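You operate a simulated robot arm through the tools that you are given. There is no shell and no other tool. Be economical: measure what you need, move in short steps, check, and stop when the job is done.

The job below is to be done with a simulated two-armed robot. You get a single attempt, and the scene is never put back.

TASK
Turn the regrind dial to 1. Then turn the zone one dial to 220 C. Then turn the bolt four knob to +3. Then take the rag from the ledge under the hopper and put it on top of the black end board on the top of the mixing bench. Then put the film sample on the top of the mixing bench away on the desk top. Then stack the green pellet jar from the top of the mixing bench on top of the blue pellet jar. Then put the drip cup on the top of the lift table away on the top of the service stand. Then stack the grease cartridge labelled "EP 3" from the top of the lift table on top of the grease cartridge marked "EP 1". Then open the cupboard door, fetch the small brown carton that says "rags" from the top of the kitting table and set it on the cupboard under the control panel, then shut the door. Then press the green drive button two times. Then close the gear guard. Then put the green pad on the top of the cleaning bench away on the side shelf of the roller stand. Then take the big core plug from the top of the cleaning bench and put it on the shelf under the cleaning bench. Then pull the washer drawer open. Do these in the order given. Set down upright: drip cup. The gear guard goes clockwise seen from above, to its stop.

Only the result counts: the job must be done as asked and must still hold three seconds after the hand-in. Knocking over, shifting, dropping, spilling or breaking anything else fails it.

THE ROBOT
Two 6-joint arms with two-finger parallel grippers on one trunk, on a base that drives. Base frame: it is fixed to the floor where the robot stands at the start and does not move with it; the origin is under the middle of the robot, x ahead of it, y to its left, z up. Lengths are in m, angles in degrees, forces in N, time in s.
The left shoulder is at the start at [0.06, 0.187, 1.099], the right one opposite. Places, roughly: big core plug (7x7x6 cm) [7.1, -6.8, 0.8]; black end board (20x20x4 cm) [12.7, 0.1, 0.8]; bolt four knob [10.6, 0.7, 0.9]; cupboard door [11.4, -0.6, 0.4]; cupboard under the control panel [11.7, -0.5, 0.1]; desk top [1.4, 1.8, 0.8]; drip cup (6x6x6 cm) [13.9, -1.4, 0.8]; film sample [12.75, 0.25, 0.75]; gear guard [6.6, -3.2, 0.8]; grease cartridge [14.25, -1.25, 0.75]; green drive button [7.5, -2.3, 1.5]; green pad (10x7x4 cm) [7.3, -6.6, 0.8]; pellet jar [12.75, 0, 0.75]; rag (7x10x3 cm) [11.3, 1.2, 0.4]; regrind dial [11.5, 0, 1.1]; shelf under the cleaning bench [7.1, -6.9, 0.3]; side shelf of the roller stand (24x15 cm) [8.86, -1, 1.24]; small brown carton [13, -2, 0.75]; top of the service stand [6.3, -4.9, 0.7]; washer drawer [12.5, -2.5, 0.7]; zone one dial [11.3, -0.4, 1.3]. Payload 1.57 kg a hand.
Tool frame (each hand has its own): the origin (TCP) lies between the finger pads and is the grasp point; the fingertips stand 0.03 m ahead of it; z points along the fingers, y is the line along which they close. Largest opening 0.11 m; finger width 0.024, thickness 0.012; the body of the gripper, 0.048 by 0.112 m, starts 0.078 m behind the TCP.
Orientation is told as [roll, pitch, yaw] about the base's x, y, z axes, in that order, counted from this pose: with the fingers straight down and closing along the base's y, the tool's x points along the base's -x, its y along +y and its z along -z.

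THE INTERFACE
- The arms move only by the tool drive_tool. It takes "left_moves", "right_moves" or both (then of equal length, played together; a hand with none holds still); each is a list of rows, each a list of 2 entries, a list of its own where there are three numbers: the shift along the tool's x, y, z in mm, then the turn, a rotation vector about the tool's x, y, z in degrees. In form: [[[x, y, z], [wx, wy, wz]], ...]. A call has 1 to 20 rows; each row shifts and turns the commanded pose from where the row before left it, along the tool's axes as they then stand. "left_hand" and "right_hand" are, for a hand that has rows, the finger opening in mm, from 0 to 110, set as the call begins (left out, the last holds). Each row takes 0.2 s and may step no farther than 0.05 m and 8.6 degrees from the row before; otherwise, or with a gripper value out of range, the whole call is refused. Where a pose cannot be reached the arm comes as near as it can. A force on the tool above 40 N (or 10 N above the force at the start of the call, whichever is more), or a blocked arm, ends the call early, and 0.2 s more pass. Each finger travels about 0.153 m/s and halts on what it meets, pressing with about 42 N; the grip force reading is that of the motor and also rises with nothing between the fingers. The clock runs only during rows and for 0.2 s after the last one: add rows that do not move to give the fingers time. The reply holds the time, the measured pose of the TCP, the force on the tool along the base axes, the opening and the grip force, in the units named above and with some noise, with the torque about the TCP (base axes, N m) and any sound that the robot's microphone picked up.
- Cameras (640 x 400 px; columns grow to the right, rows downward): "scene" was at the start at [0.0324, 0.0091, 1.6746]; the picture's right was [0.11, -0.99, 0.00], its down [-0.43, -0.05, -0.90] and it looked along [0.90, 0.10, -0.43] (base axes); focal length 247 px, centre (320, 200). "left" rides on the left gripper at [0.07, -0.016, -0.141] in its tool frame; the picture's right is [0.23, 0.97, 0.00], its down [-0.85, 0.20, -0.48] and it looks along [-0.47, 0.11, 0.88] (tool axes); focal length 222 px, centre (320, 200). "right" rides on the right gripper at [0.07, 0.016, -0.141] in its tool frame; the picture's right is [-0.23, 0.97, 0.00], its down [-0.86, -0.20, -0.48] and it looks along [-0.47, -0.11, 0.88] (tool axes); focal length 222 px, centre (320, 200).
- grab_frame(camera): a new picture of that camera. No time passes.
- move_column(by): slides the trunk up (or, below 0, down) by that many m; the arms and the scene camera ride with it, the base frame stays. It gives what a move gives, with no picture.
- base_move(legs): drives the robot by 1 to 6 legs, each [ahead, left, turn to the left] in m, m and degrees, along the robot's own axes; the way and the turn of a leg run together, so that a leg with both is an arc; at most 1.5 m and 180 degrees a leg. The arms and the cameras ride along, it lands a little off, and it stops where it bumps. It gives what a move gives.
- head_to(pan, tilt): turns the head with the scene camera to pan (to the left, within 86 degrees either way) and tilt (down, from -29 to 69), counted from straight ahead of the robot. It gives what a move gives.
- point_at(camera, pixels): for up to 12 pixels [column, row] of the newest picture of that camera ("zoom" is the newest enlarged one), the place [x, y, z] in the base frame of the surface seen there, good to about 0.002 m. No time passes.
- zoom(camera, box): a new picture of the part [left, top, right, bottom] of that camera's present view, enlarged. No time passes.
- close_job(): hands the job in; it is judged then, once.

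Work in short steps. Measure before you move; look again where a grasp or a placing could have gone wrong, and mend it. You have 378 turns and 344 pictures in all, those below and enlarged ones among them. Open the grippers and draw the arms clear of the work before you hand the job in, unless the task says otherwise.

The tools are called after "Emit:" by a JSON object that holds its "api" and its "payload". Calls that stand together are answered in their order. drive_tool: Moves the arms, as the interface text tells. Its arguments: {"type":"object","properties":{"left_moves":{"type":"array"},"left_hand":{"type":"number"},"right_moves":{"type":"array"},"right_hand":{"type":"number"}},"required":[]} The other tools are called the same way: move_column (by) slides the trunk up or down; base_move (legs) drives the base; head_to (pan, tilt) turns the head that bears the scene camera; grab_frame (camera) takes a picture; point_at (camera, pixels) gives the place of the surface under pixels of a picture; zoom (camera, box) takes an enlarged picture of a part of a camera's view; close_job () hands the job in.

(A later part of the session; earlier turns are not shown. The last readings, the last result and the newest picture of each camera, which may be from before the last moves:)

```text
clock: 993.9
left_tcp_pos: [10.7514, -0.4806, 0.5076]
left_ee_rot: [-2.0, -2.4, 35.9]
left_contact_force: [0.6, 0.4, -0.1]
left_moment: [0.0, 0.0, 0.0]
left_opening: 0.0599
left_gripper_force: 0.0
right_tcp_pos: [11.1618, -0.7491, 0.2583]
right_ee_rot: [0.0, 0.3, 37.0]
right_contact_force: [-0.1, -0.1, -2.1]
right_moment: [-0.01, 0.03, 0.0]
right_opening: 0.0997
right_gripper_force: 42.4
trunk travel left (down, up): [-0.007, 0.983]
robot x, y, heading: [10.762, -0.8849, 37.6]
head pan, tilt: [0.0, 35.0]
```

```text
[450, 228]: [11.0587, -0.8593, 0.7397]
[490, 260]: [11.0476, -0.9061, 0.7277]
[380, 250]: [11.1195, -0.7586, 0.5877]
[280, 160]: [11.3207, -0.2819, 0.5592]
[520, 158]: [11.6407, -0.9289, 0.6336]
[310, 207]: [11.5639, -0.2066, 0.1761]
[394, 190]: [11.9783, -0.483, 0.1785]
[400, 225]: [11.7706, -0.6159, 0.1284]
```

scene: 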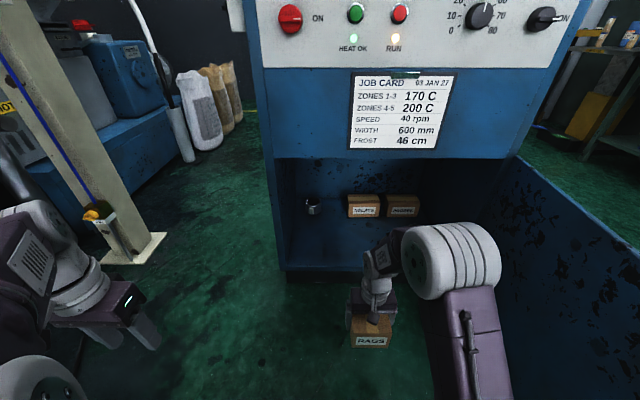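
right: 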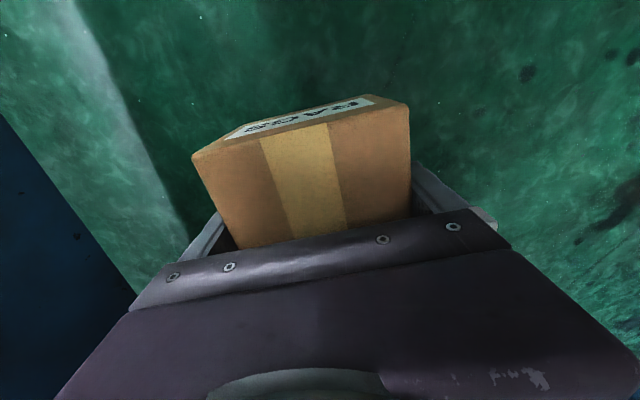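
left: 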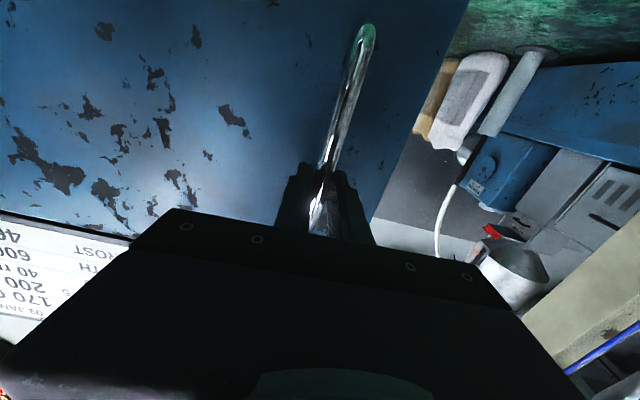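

Wrist top is at z 0.59 (opening top 0.64). I lower the carton 45 mm before entering, then drive 0.28 m further.

Emit:
{"api": "drive_tool", "payload": {"right_moves": [[[0, 0, 22], [0, 0, 0]], [[0, 0, 23], [0, 0, 0]]]}}

Emit:
{"api": "base_move", "payload": {"legs": [[0.28, 0, -0.2]]}}

Emit:
{"api": "grab_frame", "payload": {"camera": "scene"}}

```text
clock: 994.5
left_tcp_pos: [10.7515, -0.4805, 0.5064]
left_ee_rot: [-2.0, -2.3, 36.1]
left_contact_force: [-0.1, -0.4, 0.1]
left_moment: [-0.01, -0.03, -0.01]
left_opening: 0.0599
left_gripper_force: 0.1
right_tcp_pos: [11.1608, -0.7486, 0.2154]
right_ee_rot: [0.0, 0.3, 37.0]
right_contact_force: [0.5, -0.5, -3.8]
right_moment: [0.0, 0.01, -0.02]
right_opening: 0.0999
right_gripper_force: 42.5
trunk travel left (down, up): [-0.007, 0.983]
robot x, y, heading: [10.7626, -0.8901, 37.7]
head pan, tilt: [0.0, 35.0]
```

```text
clock: 996.5
left_tcp_pos: [10.978, -0.3099, 0.5068]
left_ee_rot: [-2.0, -2.4, 35.6]
left_contact_force: [0.0, 0.3, -0.1]
left_moment: [0.0, 0.0, 0.03]
left_opening: 0.0602
left_gripper_force: 0.0
right_tcp_pos: [11.3838, -0.5791, 0.2153]
right_ee_rot: [-0.1, 0.3, 36.7]
right_contact_force: [-0.5, -0.1, -2.6]
right_moment: [-0.03, -0.01, 0.0]
right_opening: 0.0999
right_gripper_force: 41.6
trunk travel left (down, up): [-0.007, 0.983]
robot x, y, heading: [10.9802, -0.7157, 37.7]
head pan, tilt: [0.0, 35.0]
```

```text
166 pictures are left
```

scene: 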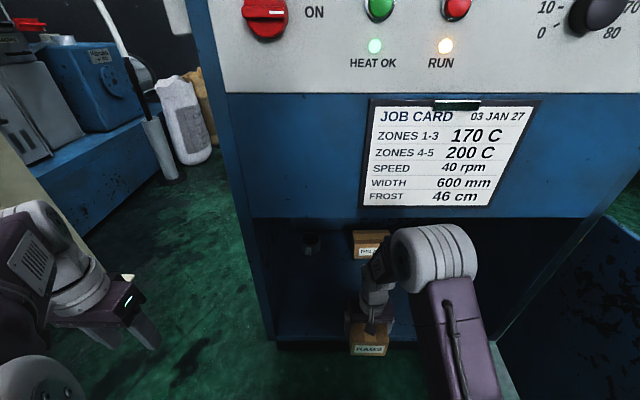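

Emit:
{"api": "drive_tool", "payload": {"right_moves": [[[-20, 0, 2], [0, 0, 0]], [[-20, 0, 2], [0, 0, 0]], [[-20, 0, 2], [0, 0, 0]], [[-20, 0, 2], [0, 0, 0]], [[-20, 0, 2], [0, 0, 0]], [[-20, 0, 2], [0, 0, 0]], [[-20, 0, 2], [0, 0, 0]]]}}

Emit:
{"api": "grab_frame", "payload": {"camera": "scene"}}

Emit:
{"api": "grab_frame", "payload": {"camera": "right"}}

```text
clock: 998.1
left_tcp_pos: [10.9767, -0.3085, 0.5067]
left_ee_rot: [-2.0, -2.4, 35.7]
left_contact_force: [-0.2, 0.5, 0.1]
left_moment: [-0.01, 0.0, 0.01]
left_opening: 0.0601
left_gripper_force: 0.0
right_tcp_pos: [11.4969, -0.4949, 0.2004]
right_ee_rot: [0.0, 0.3, 36.6]
right_contact_force: [-0.5, -0.3, -3.0]
right_moment: [0.02, 0.03, -0.02]
right_opening: 0.0998
right_gripper_force: 42.2
trunk travel left (down, up): [-0.007, 0.983]
robot x, y, heading: [10.985, -0.7119, 37.6]
head pan, tilt: [0.0, 35.0]
```

```text
165 pictures are left
```

scene: 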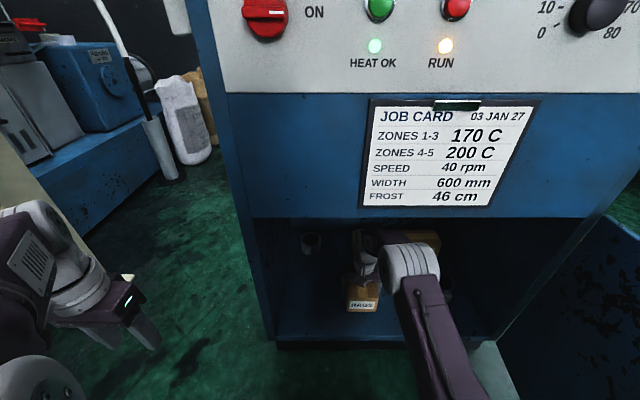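

```text
164 pictures are left
```

right: 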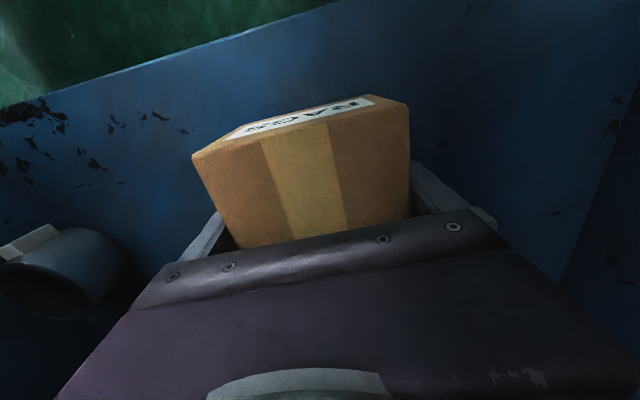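

Over the spot; lower to the cupboard floor.

Emit:
{"api": "drive_tool", "payload": {"right_moves": [[[0, 0, 12], [0, 0, 0]], [[0, 0, 12], [0, 0, 0]], [[0, 0, 7], [0, 0, 0]], [[0, 0, 0], [0, 0, 0]]]}}

Emit:
{"api": "drive_tool", "payload": {"right_moves": [[[0, 0, 2], [0, 0, 0]], [[0, 0, 1], [0, 0, 0]], [[0, 0, 0], [0, 0, 0]]]}}

```text
clock: 999.1
left_tcp_pos: [10.9768, -0.3097, 0.507]
left_ee_rot: [-2.0, -2.3, 35.7]
left_contact_force: [0.1, -0.7, -0.7]
left_moment: [0.04, -0.01, -0.01]
left_opening: 0.0602
left_gripper_force: 0.0
right_tcp_pos: [11.4964, -0.4958, 0.1693]
right_ee_rot: [0.0, 0.3, 36.6]
right_contact_force: [0.4, 0.5, -2.7]
right_moment: [-0.01, 0.05, 0.02]
right_opening: 0.0999
right_gripper_force: 42.3
trunk travel left (down, up): [-0.007, 0.983]
robot x, y, heading: [10.981, -0.7159, 37.5]
head pan, tilt: [0.0, 35.0]
```

```text
clock: 999.9
left_tcp_pos: [10.9762, -0.3096, 0.5078]
left_ee_rot: [-2.0, -2.3, 35.7]
left_contact_force: [0.1, -0.2, 0.3]
left_moment: [0.0, -0.02, 0.0]
left_opening: 0.0599
left_gripper_force: 0.0
right_tcp_pos: [11.4965, -0.4963, 0.1661]
right_ee_rot: [0.1, 0.4, 36.7]
right_contact_force: [-1.0, -0.6, -0.2]
right_moment: [0.24, -0.01, 0.02]
right_opening: 0.0997
right_gripper_force: 42.0
trunk travel left (down, up): [-0.007, 0.983]
robot x, y, heading: [10.9864, -0.7165, 37.3]
head pan, tilt: [0.0, 35.0]
```

Contact. Release fully, rise 100 mm clear of the carton, then retract.

Emit:
{"api": "drive_tool", "payload": {"right_moves": [[[0, 0, 0], [0, 0, 0]], [[0, 0, 0], [0, 0, 0]]], "right_hand": 110}}

Emit:
{"api": "drive_tool", "payload": {"right_moves": [[[0, 0, -15], [0, 0, 0]], [[0, 0, -25], [0, 0, 0]], [[0, 0, -25], [0, 0, 0]], [[0, 0, -20], [0, 0, 0]]]}}

Emit:
{"api": "grab_frame", "payload": {"camera": "right"}}

```text
clock: 1000.5
left_tcp_pos: [10.9761, -0.3094, 0.5057]
left_ee_rot: [-1.9, -2.2, 35.7]
left_contact_force: [0.0, -0.3, -0.7]
left_moment: [0.03, 0.0, 0.0]
left_opening: 0.0601
left_gripper_force: 0.0
right_tcp_pos: [11.4967, -0.4958, 0.1669]
right_ee_rot: [0.1, 0.3, 36.7]
right_contact_force: [0.1, 0.0, -0.2]
right_moment: [-0.02, 0.0, -0.03]
right_opening: 0.11
right_gripper_force: 0.0
trunk travel left (down, up): [-0.007, 0.983]
robot x, y, heading: [10.9821, -0.7138, 37.1]
head pan, tilt: [0.0, 35.0]
```

```text
clock: 1001.5
left_tcp_pos: [10.977, -0.3096, 0.5068]
left_ee_rot: [-2.1, -2.3, 35.7]
left_contact_force: [-0.4, -0.5, -0.3]
left_moment: [0.01, -0.01, 0.02]
left_opening: 0.0597
left_gripper_force: 0.2
right_tcp_pos: [11.4973, -0.4961, 0.2517]
right_ee_rot: [0.0, 0.4, 36.7]
right_contact_force: [0.3, -0.9, 0.1]
right_moment: [-0.01, 0.0, 0.02]
right_opening: 0.1102
right_gripper_force: 0.0
trunk travel left (down, up): [-0.007, 0.983]
robot x, y, heading: [10.9866, -0.7152, 37.2]
head pan, tilt: [0.0, 35.0]
```

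```text
163 pictures are left
```

right: 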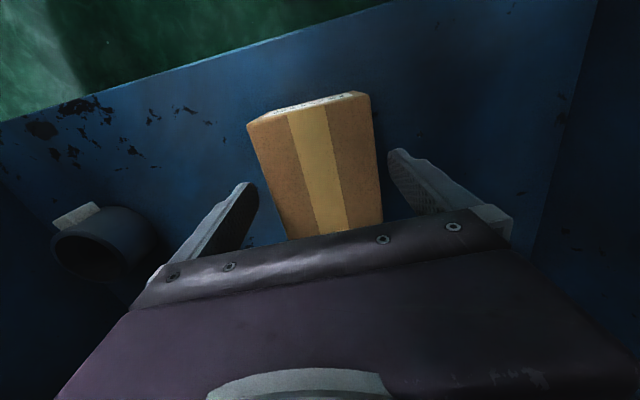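

Carton is in place. I retract the hand and back the base out.

Emit:
{"api": "drive_tool", "payload": {"right_moves": [[[25, 0, 0], [0, 0, 0]], [[40, 0, 0], [0, 0, 0]], [[40, 0, 0], [0, 0, 0]], [[40, 0, -20], [0, 0, 0]], [[40, 0, -20], [0, 0, 0]]]}}

Emit:
{"api": "base_move", "payload": {"legs": [[-1.0, 0, 0], [0, -1.0, 0]]}}

Emit:
{"api": "grab_frame", "payload": {"camera": "scene"}}

```text
clock: 1002.7
left_tcp_pos: [10.9764, -0.3095, 0.5051]
left_ee_rot: [-2.1, -2.3, 35.7]
left_contact_force: [0.6, -0.4, 1.4]
left_moment: [-0.01, 0.0, 0.0]
left_opening: 0.0598
left_gripper_force: 0.1
right_tcp_pos: [11.3477, -0.6071, 0.2916]
right_ee_rot: [-0.1, 0.3, 36.8]
right_contact_force: [-0.9, 0.0, 0.2]
right_moment: [0.03, 0.02, -0.01]
right_opening: 0.1102
right_gripper_force: 0.0
trunk travel left (down, up): [-0.007, 0.983]
robot x, y, heading: [10.9826, -0.7119, 37.3]
head pan, tilt: [0.0, 35.0]
```

```text
clock: 1012.7
left_tcp_pos: [10.7914, -1.7232, 0.5066]
left_ee_rot: [-2.0, -2.3, 36.0]
left_contact_force: [0.0, 0.2, 0.2]
left_moment: [-0.01, -0.02, 0.01]
left_opening: 0.06
left_gripper_force: 0.0
right_tcp_pos: [11.1653, -2.019, 0.294]
right_ee_rot: [-0.1, 0.2, 37.0]
right_contact_force: [-0.9, 0.0, 0.7]
right_moment: [0.02, 0.0, 0.0]
right_opening: 0.1101
right_gripper_force: 0.0
trunk travel left (down, up): [-0.007, 0.983]
robot x, y, heading: [10.7992, -2.1332, 37.6]
head pan, tilt: [0.0, 35.0]
```

```text
162 pictures are left
```

scene: 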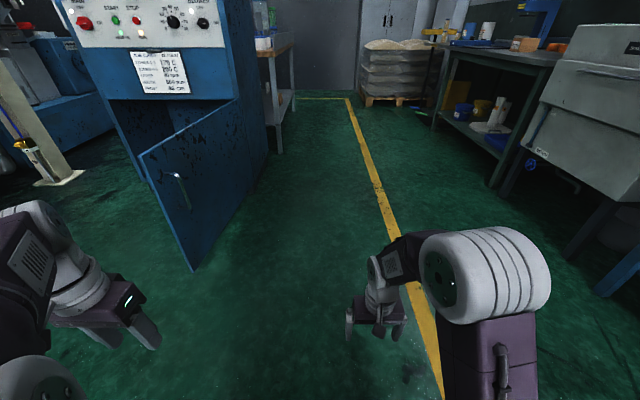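

Position the left hand as a closed pusher: forward, right and down.

Emit:
{"api": "drive_tool", "payload": {"left_moves": [[[-40, -20, 20], [0, 0, 0]], [[-40, -20, 20], [0, 0, 0]], [[-40, -20, 20], [0, 0, 0]], [[-40, -20, 20], [0, 0, 0]], [[-40, -20, 20], [0, 0, 0]]], "left_hand": 0}}

Emit:
{"api": "base_move", "payload": {"legs": [[0.4, 0, 0]]}}

Emit:
{"api": "grab_frame", "payload": {"camera": "scene"}}

```text
clock: 1013.9
left_tcp_pos: [11.0173, -1.6867, 0.4197]
left_ee_rot: [-2.0, -2.3, 35.8]
left_contact_force: [-0.4, -0.7, 0.4]
left_moment: [-0.02, 0.01, 0.02]
left_opening: 0.0001
left_gripper_force: 20.8
right_tcp_pos: [11.1652, -2.0192, 0.2931]
right_ee_rot: [-0.1, 0.3, 36.9]
right_contact_force: [-0.2, 0.3, 0.4]
right_moment: [0.02, 0.03, -0.01]
right_opening: 0.1101
right_gripper_force: 0.1
trunk travel left (down, up): [-0.007, 0.983]
robot x, y, heading: [10.7989, -2.129, 37.6]
head pan, tilt: [0.0, 35.0]
```

```text
clock: 1016.4
left_tcp_pos: [11.3342, -1.4444, 0.4195]
left_ee_rot: [-2.1, -2.4, 35.8]
left_contact_force: [0.5, 0.3, -0.7]
left_moment: [0.03, 0.02, 0.01]
left_opening: 0.0001
left_gripper_force: 20.8
right_tcp_pos: [11.4824, -1.7749, 0.2929]
right_ee_rot: [0.1, 0.3, 36.9]
right_contact_force: [-0.1, -0.3, 0.4]
right_moment: [0.01, 0.02, 0.03]
right_opening: 0.1099
right_gripper_force: 0.1
trunk travel left (down, up): [-0.007, 0.983]
robot x, y, heading: [11.1154, -1.8849, 37.5]
head pan, tilt: [0.0, 35.0]
```

```text
161 pictures are left
```

scene: 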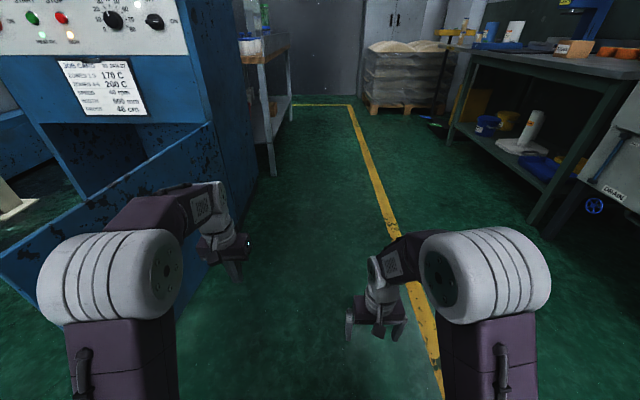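

The elbow would lead into the door. I step right 0.25 m and move the hand 0.2 m further left so the hand leads.

Emit:
{"api": "base_move", "payload": {"legs": [[0, -0.25, 0]]}}

Emit:
{"api": "drive_tool", "payload": {"left_moves": [[[0, 40, 0], [0, 0, 0]], [[0, 40, 0], [0, 0, 0]], [[0, 40, 0], [0, 0, 0]], [[0, 40, 0], [0, 0, 0]], [[0, 40, 0], [0, 0, 0]]]}}

Emit:
{"api": "grab_frame", "payload": {"camera": "scene"}}

```text
clock: 1018.2
left_tcp_pos: [11.4873, -1.6418, 0.4191]
left_ee_rot: [-2.0, -2.3, 35.9]
left_contact_force: [0.0, 0.1, 0.2]
left_moment: [0.0, 0.0, -0.02]
left_opening: 0.0001
left_gripper_force: 21.1
right_tcp_pos: [11.6342, -1.975, 0.2938]
right_ee_rot: [0.0, 0.4, 36.8]
right_contact_force: [-0.2, -0.3, -0.2]
right_moment: [-0.04, 0.02, 0.01]
right_opening: 0.11
right_gripper_force: 0.1
trunk travel left (down, up): [-0.007, 0.983]
robot x, y, heading: [11.2687, -2.0825, 37.6]
head pan, tilt: [0.0, 35.0]
```

```text
clock: 1019.5
left_tcp_pos: [11.3708, -1.4798, 0.4134]
left_ee_rot: [-2.0, -2.4, 35.9]
left_contact_force: [0.4, -0.2, -0.3]
left_moment: [0.02, -0.02, -0.02]
left_opening: 0.0002
left_gripper_force: 21.4
right_tcp_pos: [11.6335, -1.974, 0.2925]
right_ee_rot: [0.1, 0.3, 36.8]
right_contact_force: [-0.3, -0.1, 0.4]
right_moment: [0.01, -0.02, 0.03]
right_opening: 0.11
right_gripper_force: 0.0
trunk travel left (down, up): [-0.007, 0.983]
robot x, y, heading: [11.2736, -2.0812, 37.2]
head pan, tilt: [0.0, 35.0]
```

```text
160 pictures are left
```

scene: 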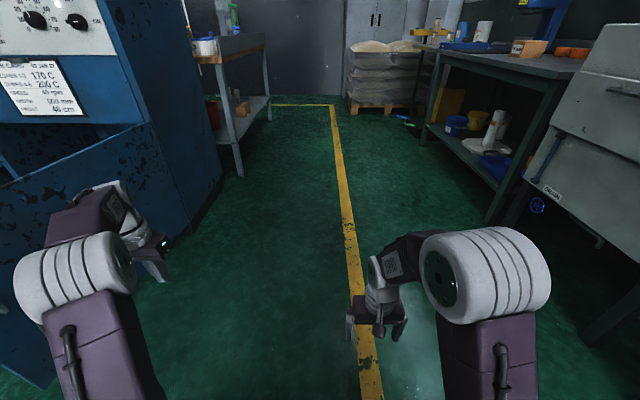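

Emit:
{"api": "point_at", "payload": {"camera": "scene", "pixels": [[30, 280], [75, 245], [60, 225], [130, 245], [150, 260], [20, 200], [25, 340], [140, 125]]}}

```text
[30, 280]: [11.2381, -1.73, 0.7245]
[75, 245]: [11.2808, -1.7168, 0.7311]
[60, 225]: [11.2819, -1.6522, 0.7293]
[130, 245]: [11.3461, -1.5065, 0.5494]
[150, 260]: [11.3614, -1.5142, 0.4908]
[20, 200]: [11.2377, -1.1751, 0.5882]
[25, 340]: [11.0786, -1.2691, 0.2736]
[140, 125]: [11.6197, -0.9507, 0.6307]
```

The hand now leads by 14 cm. Strafe left to push the door.

Emit:
{"api": "base_move", "payload": {"legs": [[0, 0.3, 0], [0, 0.2, 0]]}}

Emit:
{"api": "grab_frame", "payload": {"camera": "scene"}}

```text
clock: 1022.7
left_tcp_pos: [11.0648, -1.0829, 0.4129]
left_ee_rot: [-1.9, -2.3, 35.7]
left_contact_force: [0.6, -0.5, -0.6]
left_moment: [-0.01, 0.02, 0.01]
left_opening: 0.0
left_gripper_force: 21.5
right_tcp_pos: [11.3292, -1.5759, 0.2922]
right_ee_rot: [0.1, 0.3, 36.9]
right_contact_force: [0.9, -0.5, -0.2]
right_moment: [-0.01, -0.04, 0.02]
right_opening: 0.1099
right_gripper_force: 0.1
trunk travel left (down, up): [-0.007, 0.983]
robot x, y, heading: [10.9638, -1.6812, 37.5]
head pan, tilt: [0.0, 35.0]
```

```text
159 pictures are left
```

scene: 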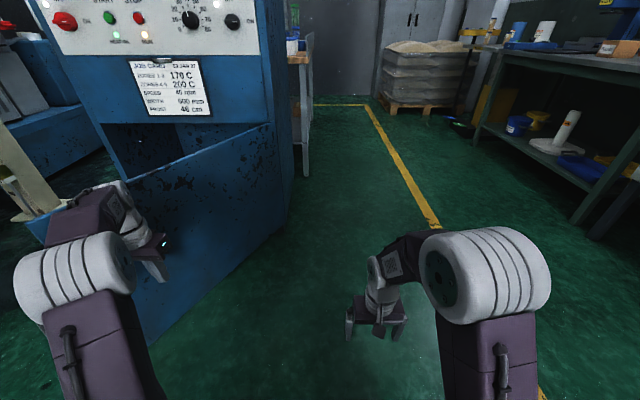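

Emit:
{"api": "base_move", "payload": {"legs": [[0, 0.12, 0], [0.12, 0.05, 0], [0.12, 0.03, 0]]}}

Emit:
{"api": "grab_frame", "payload": {"camera": "scene"}}

```text
clock: 1025.7
left_tcp_pos: [11.1354, -0.7752, 0.413]
left_ee_rot: [-2.1, -2.2, 35.8]
left_contact_force: [0.8, -0.4, -0.2]
left_moment: [0.02, 0.0, -0.01]
left_opening: 0.0
left_gripper_force: 20.7
right_tcp_pos: [11.4002, -1.2698, 0.2936]
right_ee_rot: [0.0, 0.3, 36.8]
right_contact_force: [0.3, -0.8, 0.0]
right_moment: [0.0, -0.02, -0.01]
right_opening: 0.1102
right_gripper_force: 0.0
trunk travel left (down, up): [-0.007, 0.983]
robot x, y, heading: [11.0337, -1.375, 37.1]
head pan, tilt: [0.0, 35.0]
```

```text
158 pictures are left
```

scene: 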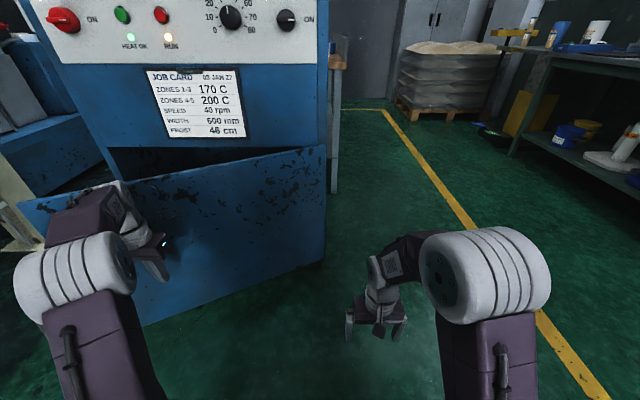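

Emit:
{"api": "base_move", "payload": {"legs": [[0.15, -0.01, 0], [0.1, 0, 0]]}}

Emit:
{"api": "grab_frame", "payload": {"camera": "scene"}}

```text
clock: 1027.8
left_tcp_pos: [11.3396, -0.6317, 0.414]
left_ee_rot: [-2.0, -2.3, 35.9]
left_contact_force: [1.2, -0.2, 0.7]
left_moment: [0.03, -0.03, -0.03]
left_opening: 0.0
left_gripper_force: 21.4
right_tcp_pos: [11.6031, -1.1263, 0.2928]
right_ee_rot: [0.0, 0.3, 36.8]
right_contact_force: [0.1, 0.4, 0.1]
right_moment: [0.02, -0.01, 0.03]
right_opening: 0.1098
right_gripper_force: 0.2
trunk travel left (down, up): [-0.007, 0.983]
robot x, y, heading: [11.2363, -1.234, 37.2]
head pan, tilt: [0.0, 35.0]
```

```text
157 pictures are left
```

scene: 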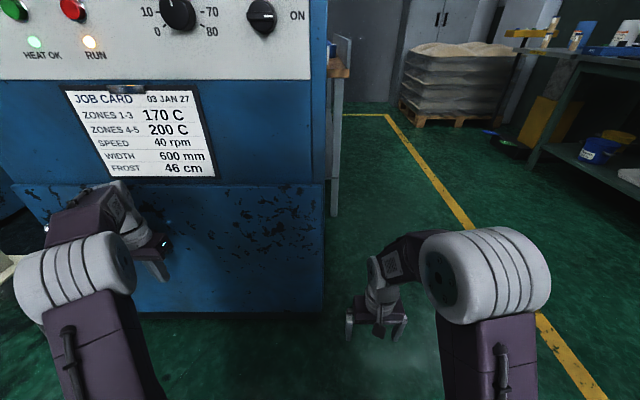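

Emit:
{"api": "base_move", "payload": {"legs": [[0.05, 0, 0]]}}

Emit:
{"api": "zoom", "payload": {"camera": "scene", "box": [0, 150, 340, 330]}}

```text
clock: 1028.7
left_tcp_pos: [11.3634, -0.6137, 0.4118]
left_ee_rot: [-2.5, -1.1, 35.9]
left_contact_force: [-2.5, -3.6, 2.2]
left_moment: [0.33, -0.27, 0.05]
left_opening: 0.0
left_gripper_force: 21.7
right_tcp_pos: [11.6313, -1.1043, 0.294]
right_ee_rot: [0.0, 0.3, 37.0]
right_contact_force: [0.2, -0.4, 0.4]
right_moment: [-0.01, 0.0, -0.03]
right_opening: 0.11
right_gripper_force: 0.0
trunk travel left (down, up): [-0.007, 0.983]
robot x, y, heading: [11.2702, -1.2133, 37.7]
head pan, tilt: [0.0, 35.0]
stopped in leg 1: the force on the tool passed its limit (the readings are from after the stop); the commanded pose is now the measured one
```

```text
1.88 times, centred on (170, 240) of scene
```

zoom: 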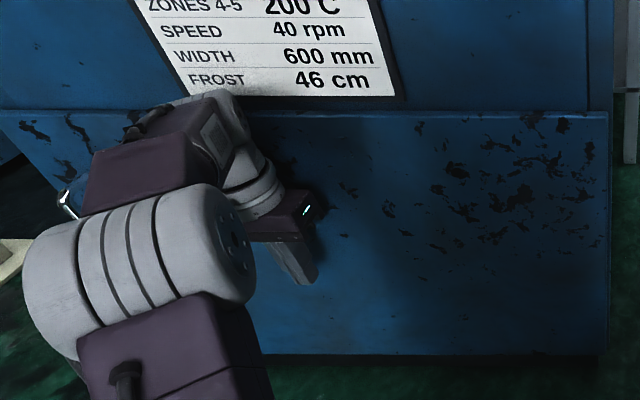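

Emit:
{"api": "point_at", "payload": {"camera": "zoom", "pixels": [[30, 130], [80, 150], [400, 150], [595, 200], [550, 320], [340, 300], [20, 110]]}}

Emit:
{"api": "base_move", "payload": {"legs": [[-0.5, 0, 0]]}}

Emit:
{"api": "grab_frame", "payload": {"camera": "scene"}}

```text
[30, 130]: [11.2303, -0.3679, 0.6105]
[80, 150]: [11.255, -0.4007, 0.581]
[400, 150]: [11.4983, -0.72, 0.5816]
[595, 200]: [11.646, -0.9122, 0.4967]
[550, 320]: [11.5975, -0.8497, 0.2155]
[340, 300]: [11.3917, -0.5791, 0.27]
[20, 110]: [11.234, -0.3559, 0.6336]
```

```text
clock: 1031.7
left_tcp_pos: [10.9676, -0.9182, 0.4125]
left_ee_rot: [-2.5, -1.2, 36.2]
left_contact_force: [-0.8, -0.6, 1.4]
left_moment: [-0.02, 0.01, 0.01]
left_opening: 0.0002
left_gripper_force: 21.4
right_tcp_pos: [11.2399, -1.4047, 0.2935]
right_ee_rot: [0.0, 0.3, 37.1]
right_contact_force: [0.0, 0.7, -0.3]
right_moment: [0.01, 0.04, 0.0]
right_opening: 0.1099
right_gripper_force: 0.1
trunk travel left (down, up): [-0.007, 0.983]
robot x, y, heading: [10.8724, -1.5139, 37.8]
head pan, tilt: [0.0, 35.0]
```

```text
155 pictures are left
```

scene: 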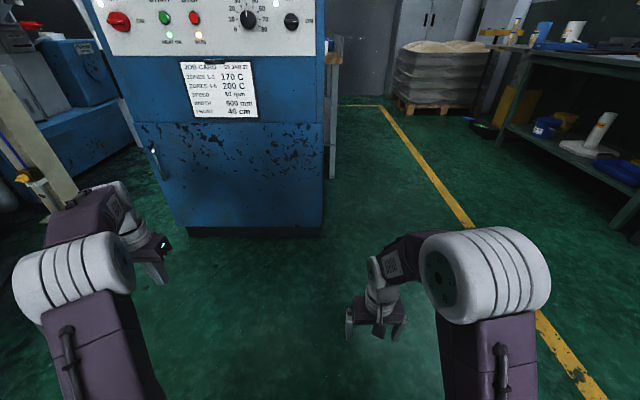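

Door is shut flush. I raise the trunk and drive toward the drive-button panel near [7.5,-2.3,1.5].

Emit:
{"api": "move_column", "payload": {"by": 0.4}}

Emit:
{"api": "move_column", "payload": {"by": 0.4}}

Emit:
{"api": "base_move", "payload": {"legs": [[0, -0.68, 0], [0, 0, 179.5], [1.5, 0, 0], [1.5, 0, 0], [0.55, 0, 0]]}}

Emit:
{"api": "base_move", "payload": {"legs": [[0.4, -0.7, 0], [0.4, -0.72, 0], [0, 0, -90]]}}

Emit:
{"api": "head_to", "payload": {"pan": -40, "tilt": 10}}

Emit:
{"api": "grab_frame", "payload": {"camera": "scene"}}

```text
clock: 1035.5
left_tcp_pos: [10.968, -0.9158, 0.8133]
left_ee_rot: [-2.5, -1.1, 36.1]
left_contact_force: [0.4, -0.2, 0.0]
left_moment: [0.0, -0.01, 0.0]
left_opening: 0.0
left_gripper_force: 21.6
right_tcp_pos: [11.2399, -1.4047, 0.6929]
right_ee_rot: [0.0, 0.4, 37.1]
right_contact_force: [-0.5, -0.3, 0.2]
right_moment: [-0.02, -0.01, -0.01]
right_opening: 0.1101
right_gripper_force: 0.1
trunk travel left (down, up): [-0.407, 0.583]
robot x, y, heading: [10.8747, -1.5144, 38.0]
head pan, tilt: [0.0, 35.0]
```

```text
clock: 1039.3
left_tcp_pos: [10.9681, -0.9161, 1.2125]
left_ee_rot: [-2.5, -1.1, 36.2]
left_contact_force: [-0.5, 0.3, 0.2]
left_moment: [-0.01, -0.01, 0.04]
left_opening: 0.0
left_gripper_force: 21.7
right_tcp_pos: [11.2397, -1.4043, 1.0927]
right_ee_rot: [0.0, 0.2, 37.1]
right_contact_force: [-0.6, 0.5, -0.1]
right_moment: [0.01, 0.01, -0.01]
right_opening: 0.11
right_gripper_force: 0.1
trunk travel left (down, up): [-0.807, 0.183]
robot x, y, heading: [10.8721, -1.514, 37.7]
head pan, tilt: [0.0, 35.0]
```

```text
clock: 1067.1
left_tcp_pos: [8.3666, -4.7656, 1.2126]
left_ee_rot: [-2.6, -1.2, -144.3]
left_contact_force: [1.3, -0.2, 0.6]
left_moment: [-0.02, 0.0, 0.01]
left_opening: 0.0
left_gripper_force: 21.2
right_tcp_pos: [8.0998, -4.2737, 1.0943]
right_ee_rot: [0.0, 0.3, -143.4]
right_contact_force: [0.0, -1.0, -0.8]
right_moment: [-0.01, 0.0, -0.02]
right_opening: 0.1101
right_gripper_force: 0.0
trunk travel left (down, up): [-0.807, 0.183]
robot x, y, heading: [8.4668, -4.1678, -142.5]
head pan, tilt: [0.0, 35.0]
```

```text
clock: 1078.0
left_tcp_pos: [6.3915, -3.7467, 1.2109]
left_ee_rot: [-2.7, -1.1, 156.0]
left_contact_force: [-0.3, 0.0, -0.2]
left_moment: [0.02, 0.02, 0.02]
left_opening: 0.0
left_gripper_force: 20.6
right_tcp_pos: [6.6736, -3.27, 1.0956]
right_ee_rot: [0.2, -1.3, 157.2]
right_contact_force: [-11.0, -14.5, -6.8]
right_moment: [0.87, -0.71, 0.06]
right_opening: 0.0945
right_gripper_force: 0.1
trunk travel left (down, up): [-0.807, 0.183]
robot x, y, heading: [6.9643, -3.5284, 157.3]
head pan, tilt: [0.0, 35.0]
stopped in leg 3: the force on the tool passed its limit (the readings are from after the stop); the commanded pose is now the measured one
```

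```text
clock: 1079.0
left_tcp_pos: [6.3905, -3.7462, 1.2104]
left_ee_rot: [-2.7, -1.0, 155.8]
left_contact_force: [-1.1, 0.2, -0.4]
left_moment: [0.0, 0.03, 0.01]
left_opening: 0.0001
left_gripper_force: 20.9
right_tcp_pos: [6.6737, -3.2676, 1.0962]
right_ee_rot: [0.2, -1.0, 157.1]
right_contact_force: [-13.3, -14.1, -1.0]
right_moment: [1.23, -1.16, 0.14]
right_opening: 0.0937
right_gripper_force: 0.0
trunk travel left (down, up): [-0.807, 0.183]
robot x, y, heading: [6.9582, -3.5277, 157.3]
head pan, tilt: [-40.0, 10.0]
```

```text
154 pictures are left
```

scene: 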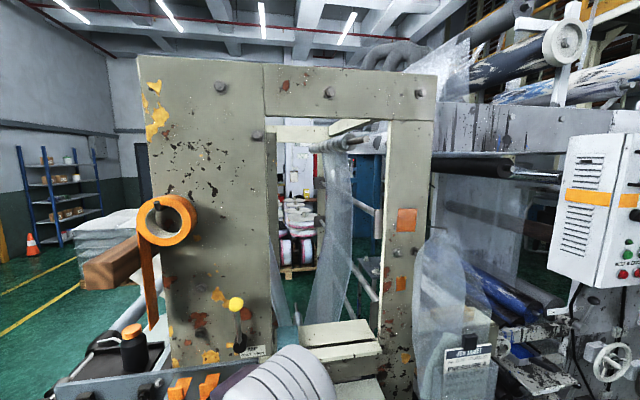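

My right hand touched the machine while turning; I undo part of the turn at once.

Emit:
{"api": "base_move", "payload": {"legs": [[0, 0, 12]]}}

Emit:
{"api": "grab_frame", "payload": {"camera": "right"}}

Emit:
{"api": "head_to", "payload": {"pan": -30, "tilt": 40}}

Emit:
{"api": "grab_frame", "payload": {"camera": "scene"}}

```text
clock: 1080.2
left_tcp_pos: [6.4516, -3.8551, 1.213]
left_ee_rot: [-2.5, -1.0, 167.8]
left_contact_force: [-0.7, 0.0, 0.4]
left_moment: [-0.01, -0.03, 0.0]
left_opening: 0.0004
left_gripper_force: 20.6
right_tcp_pos: [6.6283, -3.331, 1.0958]
right_ee_rot: [0.3, -1.0, 169.1]
right_contact_force: [0.9, 0.9, 0.6]
right_moment: [0.0, 0.02, 0.01]
right_opening: 0.1102
right_gripper_force: 0.1
trunk travel left (down, up): [-0.807, 0.183]
robot x, y, heading: [6.9656, -3.5284, 169.5]
head pan, tilt: [-40.0, 10.0]
```

```text
153 pictures are left
```

right: 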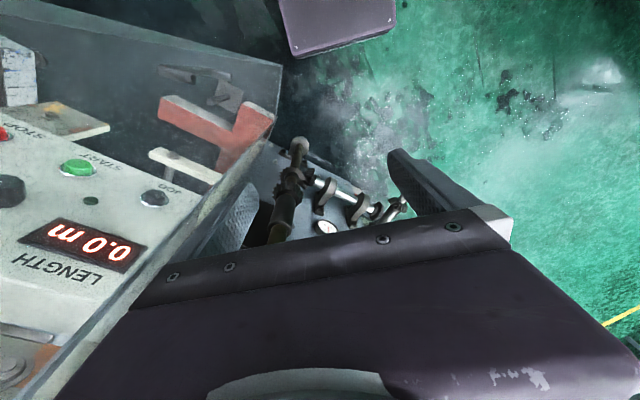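

```text
clock: 1081.2
left_tcp_pos: [6.4521, -3.8565, 1.2133]
left_ee_rot: [-2.5, -1.1, 167.7]
left_contact_force: [0.1, 0.5, 0.3]
left_moment: [0.0, 0.01, 0.03]
left_opening: 0.0002
left_gripper_force: 21.0
right_tcp_pos: [6.6288, -3.3303, 1.0952]
right_ee_rot: [0.3, -1.2, 169.1]
right_contact_force: [-0.7, 0.0, 0.5]
right_moment: [-0.03, 0.0, 0.03]
right_opening: 0.11
right_gripper_force: 0.1
trunk travel left (down, up): [-0.807, 0.183]
robot x, y, heading: [6.964, -3.5305, 169.3]
head pan, tilt: [-30.0, 40.0]
```

```text
152 pictures are left
```

scene: 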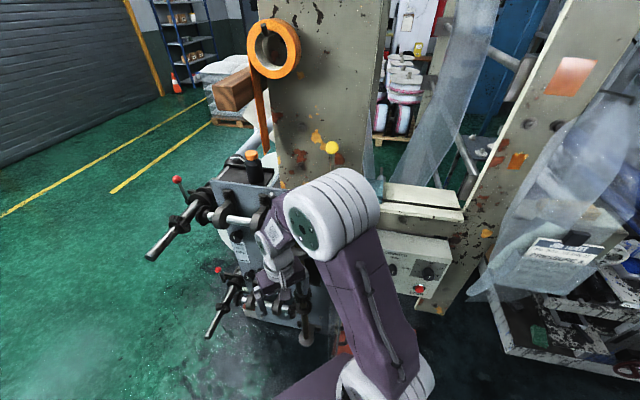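

The touched thing is a counter box's edge; nothing moved. I back away 0.25 m toward the corridor, lift and retract the right hand.

Emit:
{"api": "base_move", "payload": {"legs": [[-0.186, 0.167, 0]]}}

Emit:
{"api": "drive_tool", "payload": {"right_moves": [[[20, 0, -40], [0, 0, 0]], [[30, 0, -40], [0, 0, 0]], [[30, 0, -40], [0, 0, 0]], [[20, 0, -40], [0, 0, 0]]], "right_hand": 0}}

Emit:
{"api": "base_move", "payload": {"legs": [[0, 0, -42]]}}

Emit:
{"api": "head_to", "payload": {"pan": -30, "tilt": 15}}

Emit:
{"api": "grab_frame", "payload": {"camera": "scene"}}

```text
clock: 1083.0
left_tcp_pos: [6.6042, -4.0542, 1.2138]
left_ee_rot: [-2.6, -1.1, 167.7]
left_contact_force: [0.5, 0.5, 0.0]
left_moment: [-0.02, -0.02, -0.01]
left_opening: 0.0001
left_gripper_force: 21.5
right_tcp_pos: [6.78, -3.5284, 1.0953]
right_ee_rot: [0.4, -1.0, 169.2]
right_contact_force: [-0.2, 0.7, 0.0]
right_moment: [-0.01, -0.02, 0.01]
right_opening: 0.1102
right_gripper_force: 0.1
trunk travel left (down, up): [-0.807, 0.183]
robot x, y, heading: [7.1144, -3.7248, 169.5]
head pan, tilt: [-30.0, 40.0]
```

```text
clock: 1084.0
left_tcp_pos: [6.6053, -4.0545, 1.2136]
left_ee_rot: [-2.5, -1.2, 167.8]
left_contact_force: [0.4, 0.4, 0.3]
left_moment: [0.0, -0.01, 0.0]
left_opening: 0.0004
left_gripper_force: 20.5
right_tcp_pos: [6.8851, -3.5478, 1.2551]
right_ee_rot: [0.4, -1.1, 169.1]
right_contact_force: [1.3, -0.3, 0.3]
right_moment: [0.02, -0.03, 0.03]
right_opening: 0.0
right_gripper_force: 21.2
trunk travel left (down, up): [-0.807, 0.183]
robot x, y, heading: [7.1149, -3.7264, 169.3]
head pan, tilt: [-30.0, 40.0]
```

```text
clock: 1086.3
left_tcp_pos: [6.5153, -3.6299, 1.2137]
left_ee_rot: [-2.5, -1.2, 125.9]
left_contact_force: [0.5, -0.5, -0.4]
left_moment: [-0.04, 0.0, -0.02]
left_opening: 0.0001
left_gripper_force: 21.8
right_tcp_pos: [7.0612, -3.4412, 1.2542]
right_ee_rot: [0.3, -1.2, 127.2]
right_contact_force: [0.5, -0.7, 0.8]
right_moment: [0.0, 0.0, 0.0]
right_opening: 0.0001
right_gripper_force: 21.4
trunk travel left (down, up): [-0.807, 0.183]
robot x, y, heading: [7.1144, -3.7249, 127.8]
head pan, tilt: [-30.0, 40.0]
```

```text
clock: 1087.2
left_tcp_pos: [6.5151, -3.6287, 1.2126]
left_ee_rot: [-2.5, -1.1, 125.9]
left_contact_force: [-0.5, 0.6, -0.4]
left_moment: [-0.01, 0.02, 0.01]
left_opening: 0.0001
left_gripper_force: 21.1
right_tcp_pos: [7.0605, -3.4402, 1.2534]
right_ee_rot: [0.4, -1.1, 127.2]
right_contact_force: [0.4, -0.1, -1.3]
right_moment: [-0.01, -0.01, 0.0]
right_opening: 0.0002
right_gripper_force: 21.4
trunk travel left (down, up): [-0.807, 0.183]
robot x, y, heading: [7.112, -3.7283, 127.5]
head pan, tilt: [-30.0, 15.0]
```

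```text
151 pictures are left
```

scene: 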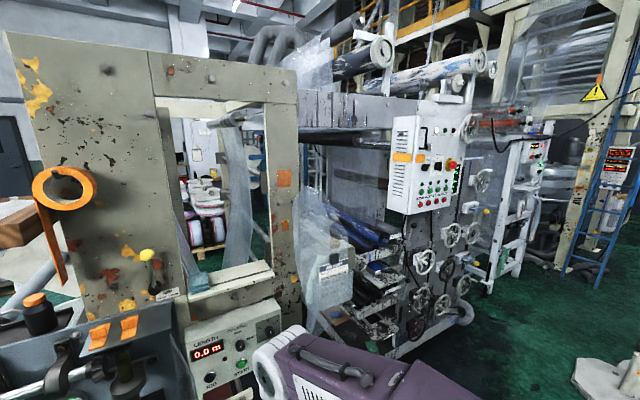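

Emit:
{"api": "zoom", "payload": {"camera": "scene", "box": [380, 100, 500, 220]}}

Emit:
{"api": "point_at", "payload": {"camera": "scene", "pixels": [[390, 160], [418, 120], [455, 120], [420, 210], [452, 200], [432, 190], [440, 188], [425, 250], [400, 330], [235, 350], [160, 300]]}}

```text
3.33 times, centred on (440, 160) of scene
```

zoom: 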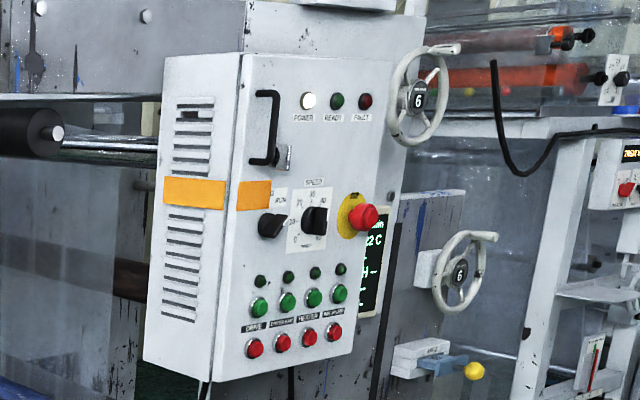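

```text
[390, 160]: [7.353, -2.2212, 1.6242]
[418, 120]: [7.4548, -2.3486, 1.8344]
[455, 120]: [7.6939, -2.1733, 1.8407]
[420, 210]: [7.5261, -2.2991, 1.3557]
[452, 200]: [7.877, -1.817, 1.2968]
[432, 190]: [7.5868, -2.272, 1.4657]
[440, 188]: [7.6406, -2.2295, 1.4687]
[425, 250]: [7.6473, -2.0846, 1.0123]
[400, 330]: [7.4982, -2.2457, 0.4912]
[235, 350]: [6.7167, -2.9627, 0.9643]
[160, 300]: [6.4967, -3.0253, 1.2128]
```

Emit:
{"api": "point_at", "payload": {"camera": "zoom", "pixels": [[260, 305], [287, 301], [314, 297], [340, 293], [255, 348], [262, 282], [245, 320]]}}

Emit:
{"api": "base_move", "payload": {"legs": [[0, -1.05, 0]]}}

Emit:
{"api": "move_column", "payload": {"by": 0.15}}

Emit:
{"api": "head_to", "payload": {"pan": -10, "tilt": 15}}

Emit:
{"api": "grab_frame", "payload": {"camera": "scene"}}

```text
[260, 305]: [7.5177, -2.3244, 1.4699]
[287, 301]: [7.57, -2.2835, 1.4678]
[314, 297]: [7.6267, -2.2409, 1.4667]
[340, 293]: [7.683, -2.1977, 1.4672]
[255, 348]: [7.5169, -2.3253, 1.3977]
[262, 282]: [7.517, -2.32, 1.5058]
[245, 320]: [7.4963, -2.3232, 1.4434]
```

```text
clock: 1092.7
left_tcp_pos: [7.3592, -2.9859, 1.2125]
left_ee_rot: [-2.5, -1.1, 125.1]
left_contact_force: [0.2, 0.1, 0.6]
left_moment: [-0.01, 0.0, -0.01]
left_opening: 0.0001
left_gripper_force: 21.7
right_tcp_pos: [7.9067, -2.8025, 1.2531]
right_ee_rot: [0.3, -1.1, 126.4]
right_contact_force: [-0.5, 0.2, -0.8]
right_moment: [0.02, 0.02, -0.01]
right_opening: 0.0
right_gripper_force: 21.0
trunk travel left (down, up): [-0.807, 0.183]
robot x, y, heading: [7.9544, -3.0905, 126.7]
head pan, tilt: [-30.0, 15.0]
```

```text
clock: 1094.4
left_tcp_pos: [7.3594, -2.9841, 1.3625]
left_ee_rot: [-2.6, -1.0, 125.0]
left_contact_force: [-0.3, 0.4, 0.3]
left_moment: [-0.01, -0.03, -0.03]
left_opening: 0.0
left_gripper_force: 21.6
right_tcp_pos: [7.908, -2.8009, 1.4024]
right_ee_rot: [0.2, -1.1, 126.5]
right_contact_force: [0.6, 0.5, -0.3]
right_moment: [0.01, -0.02, -0.03]
right_opening: 0.0
right_gripper_force: 21.2
trunk travel left (down, up): [-0.957, 0.033]
robot x, y, heading: [7.9556, -3.0922, 126.9]
head pan, tilt: [-30.0, 15.0]
```

```text
clock: 1095.2
left_tcp_pos: [7.3598, -2.9842, 1.3622]
left_ee_rot: [-2.5, -1.1, 125.0]
left_contact_force: [0.2, 1.0, -0.3]
left_moment: [-0.02, 0.02, 0.01]
left_opening: 0.0
left_gripper_force: 21.0
right_tcp_pos: [7.908, -2.8014, 1.4038]
right_ee_rot: [0.2, -1.0, 126.4]
right_contact_force: [0.0, -0.2, 0.6]
right_moment: [0.01, 0.01, -0.02]
right_opening: 0.0
right_gripper_force: 21.4
trunk travel left (down, up): [-0.957, 0.033]
robot x, y, heading: [7.9579, -3.0902, 126.6]
head pan, tilt: [-10.0, 15.0]
```

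```text
149 pictures are left
```

scene: 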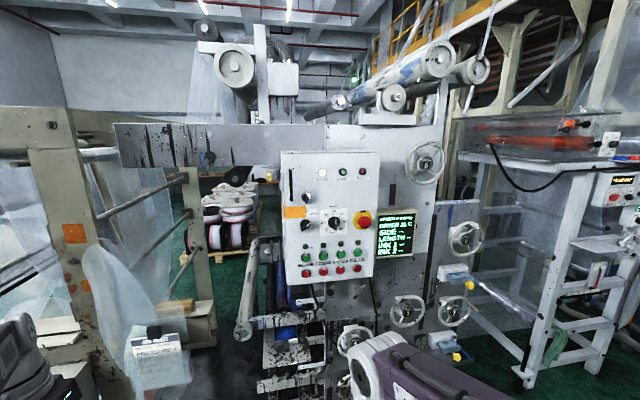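

Emit:
{"api": "zoom", "payload": {"camera": "scene", "box": [280, 225, 380, 290]}}

Emit:
{"api": "point_at", "payload": {"camera": "zoom", "pixels": [[165, 215], [280, 207]]}}

```text
6.15 times, centred on (330, 258) of scene
```

zoom: 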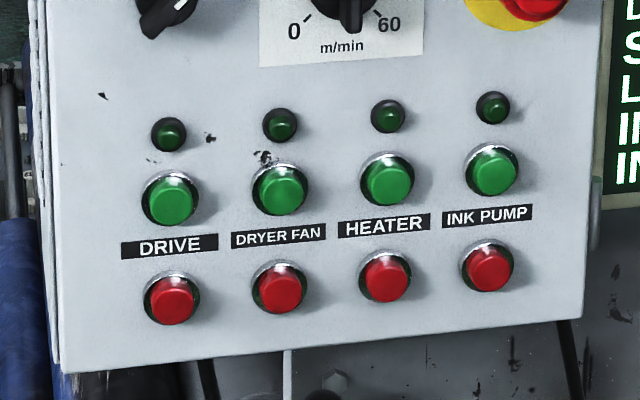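

```text
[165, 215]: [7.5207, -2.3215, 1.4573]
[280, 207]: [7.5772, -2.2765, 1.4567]
```

DRIVE green button at (7.518,-2.324,1.470). I extend the right hand and turn it to point forward.

Emit:
{"api": "base_move", "payload": {"legs": [[0, 0, 0.9]]}}

Emit:
{"api": "drive_tool", "payload": {"right_moves": [[[-48, -12, 0], [0, 0, 0]], [[-48, -12, 0], [0, 0, 0]], [[-48, -12, 0], [0, 0, 0]], [[-48, -12, 0], [0, 0, 0]], [[-48, -12, 0], [0, 0, 0]], [[0, 0, 0], [0, -8.2, 0]], [[0, 0, 0], [0, -8.2, 0]], [[0, 0, 0], [0, -8.2, 0]], [[0, 0, 0], [0, -8.2, 0]], [[0, 0, 0], [0, -8.2, 0]], [[0, 0, 0], [0, -8.2, 0]], [[0, 0, 0], [0, -8.2, 0]], [[0, 0, 0], [0, -8.2, 0]], [[0, 0, 0], [0, -8.2, 0]], [[0, 0, 0], [0, -8.2, 0]], [[0, 0, 0], [0, -8, 0]]]}}

Emit:
{"api": "grab_frame", "payload": {"camera": "scene"}}

```text
clock: 1096.0
left_tcp_pos: [7.3588, -2.9946, 1.3616]
left_ee_rot: [-2.5, -1.1, 126.0]
left_contact_force: [-0.6, -0.5, -0.3]
left_moment: [0.02, 0.0, 0.01]
left_opening: 0.0002
left_gripper_force: 21.4
right_tcp_pos: [7.903, -2.8012, 1.4027]
right_ee_rot: [0.4, -1.1, 127.3]
right_contact_force: [-0.2, -0.3, 0.8]
right_moment: [0.01, 0.02, -0.02]
right_opening: 0.0
right_gripper_force: 21.4
trunk travel left (down, up): [-0.957, 0.033]
robot x, y, heading: [7.9577, -3.0884, 127.5]
head pan, tilt: [-10.0, 15.0]
```

```text
clock: 1099.4
left_tcp_pos: [7.3601, -2.9978, 1.3637]
left_ee_rot: [-2.5, -1.4, 126.1]
left_contact_force: [0.0, 0.1, -0.1]
left_moment: [0.04, 0.04, 0.03]
left_opening: 0.0
left_gripper_force: 21.3
right_tcp_pos: [7.809, -2.5784, 1.5271]
right_ee_rot: [66.6, -89.7, 60.8]
right_contact_force: [0.1, -0.7, 0.4]
right_moment: [-0.02, 0.01, 0.01]
right_opening: 0.0003
right_gripper_force: 20.6
right hand out of reach, approached as far as the arm can: row 11, 14, 15, 16
trunk travel left (down, up): [-0.957, 0.033]
robot x, y, heading: [7.9561, -3.0835, 127.7]
head pan, tilt: [-10.0, 15.0]
```

```text
147 pictures are left
```

scene: 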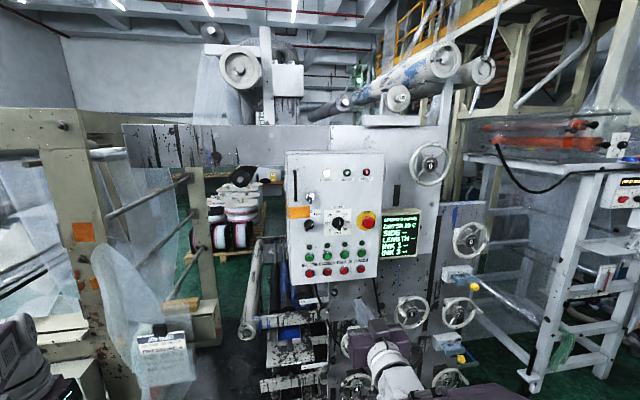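

Emit:
{"api": "drive_tool", "payload": {"right_moves": [[[28, 38, 0], [0, 0, 0]], [[29, 38, 0], [0, 0, 0]]]}}

Emit:
{"api": "base_move", "payload": {"legs": [[0.27, 0, 0]]}}

Emit:
{"api": "grab_frame", "payload": {"camera": "right"}}

Emit:
{"api": "grab_frame", "payload": {"camera": "scene"}}

```text
clock: 1100.0
left_tcp_pos: [7.3582, -2.9972, 1.3631]
left_ee_rot: [-2.6, -1.2, 126.0]
left_contact_force: [0.5, -0.7, 0.2]
left_moment: [0.04, -0.01, 0.0]
left_opening: 0.0
left_gripper_force: 21.3
right_tcp_pos: [7.7659, -2.6234, 1.537]
right_ee_rot: [140.6, -89.6, -13.2]
right_contact_force: [0.4, -0.2, -0.3]
right_moment: [-0.01, -0.01, 0.0]
right_opening: 0.0
right_gripper_force: 21.5
right hand out of reach, approached as far as the arm can: row 1, 2
trunk travel left (down, up): [-0.957, 0.033]
robot x, y, heading: [7.9581, -3.0895, 127.5]
head pan, tilt: [-10.0, 15.0]
```

```text
clock: 1101.9
left_tcp_pos: [7.1958, -2.7859, 1.3628]
left_ee_rot: [-2.5, -1.2, 126.2]
left_contact_force: [0.9, 0.3, 0.5]
left_moment: [0.0, 0.05, -0.01]
left_opening: 0.0002
left_gripper_force: 20.9
right_tcp_pos: [7.6011, -2.4113, 1.5369]
right_ee_rot: [139.8, -89.6, -12.1]
right_contact_force: [0.5, -0.4, 0.2]
right_moment: [0.0, -0.01, 0.02]
right_opening: 0.0
right_gripper_force: 20.9
trunk travel left (down, up): [-0.957, 0.033]
robot x, y, heading: [7.789, -2.8781, 127.9]
head pan, tilt: [-10.0, 15.0]
```

```text
146 pictures are left
```

right: 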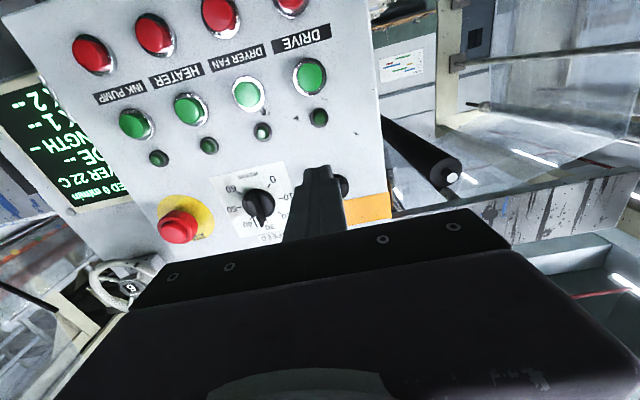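

```text
145 pictures are left
```

scene: 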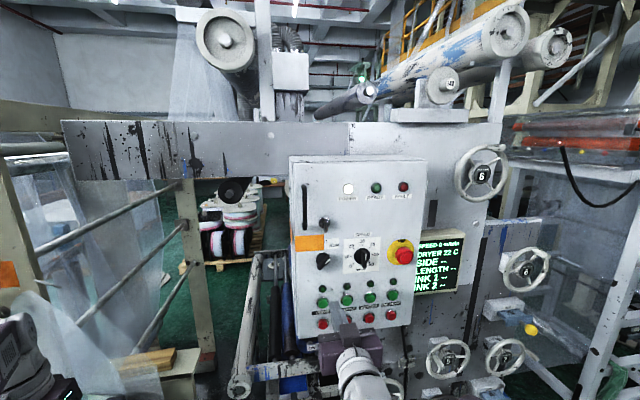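

Hand is 67 mm too high; I lower the trunk by that and shift 13 mm left.

Emit:
{"api": "move_column", "payload": {"by": -0.067}}

Emit:
{"api": "base_move", "payload": {"legs": [[0.05, 0.013, 0]]}}

Emit:
{"api": "grab_frame", "payload": {"camera": "right"}}

```text
clock: 1103.0
left_tcp_pos: [7.1936, -2.7826, 1.2962]
left_ee_rot: [-2.4, -1.2, 126.1]
left_contact_force: [0.3, 1.1, 0.5]
left_moment: [-0.01, -0.02, -0.01]
left_opening: 0.0
left_gripper_force: 21.4
right_tcp_pos: [7.6, -2.4078, 1.4685]
right_ee_rot: [124.5, -89.6, 3.1]
right_contact_force: [-0.9, -0.1, 0.7]
right_moment: [0.02, 0.02, 0.03]
right_opening: 0.0
right_gripper_force: 21.3
trunk travel left (down, up): [-0.89, 0.1]
robot x, y, heading: [7.7936, -2.8751, 127.9]
head pan, tilt: [-10.0, 15.0]
```

```text
clock: 1103.9
left_tcp_pos: [7.1618, -2.758, 1.3012]
left_ee_rot: [-2.3, -1.6, 126.1]
left_contact_force: [1.6, -0.6, 0.4]
left_moment: [0.07, 0.08, 0.03]
left_opening: 0.0
left_gripper_force: 21.4
right_tcp_pos: [7.5693, -2.3839, 1.4732]
right_ee_rot: [148.0, -89.2, -20.4]
right_contact_force: [1.3, -0.8, 0.3]
right_moment: [-0.03, -0.02, 0.0]
right_opening: 0.0001
right_gripper_force: 21.1
trunk travel left (down, up): [-0.89, 0.1]
robot x, y, heading: [7.7519, -2.845, 127.5]
head pan, tilt: [-10.0, 15.0]
```

```text
144 pictures are left
```

right: 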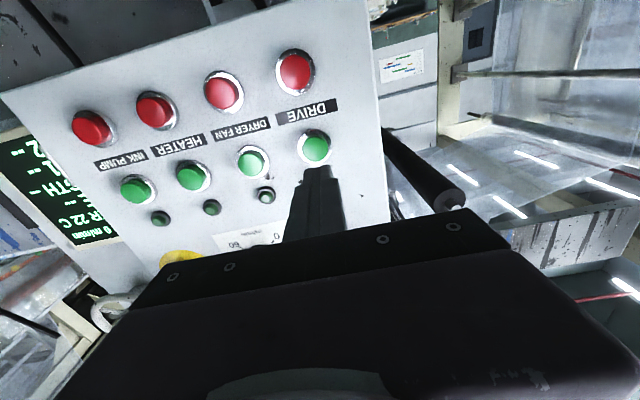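

Emit:
{"api": "point_at", "payload": {"camera": "right", "pixels": [[315, 148], [252, 163], [320, 120], [350, 190], [317, 170]]}}

```text
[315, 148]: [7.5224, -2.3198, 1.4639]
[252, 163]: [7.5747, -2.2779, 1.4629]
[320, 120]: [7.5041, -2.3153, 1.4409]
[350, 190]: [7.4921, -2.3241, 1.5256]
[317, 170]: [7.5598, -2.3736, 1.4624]
```

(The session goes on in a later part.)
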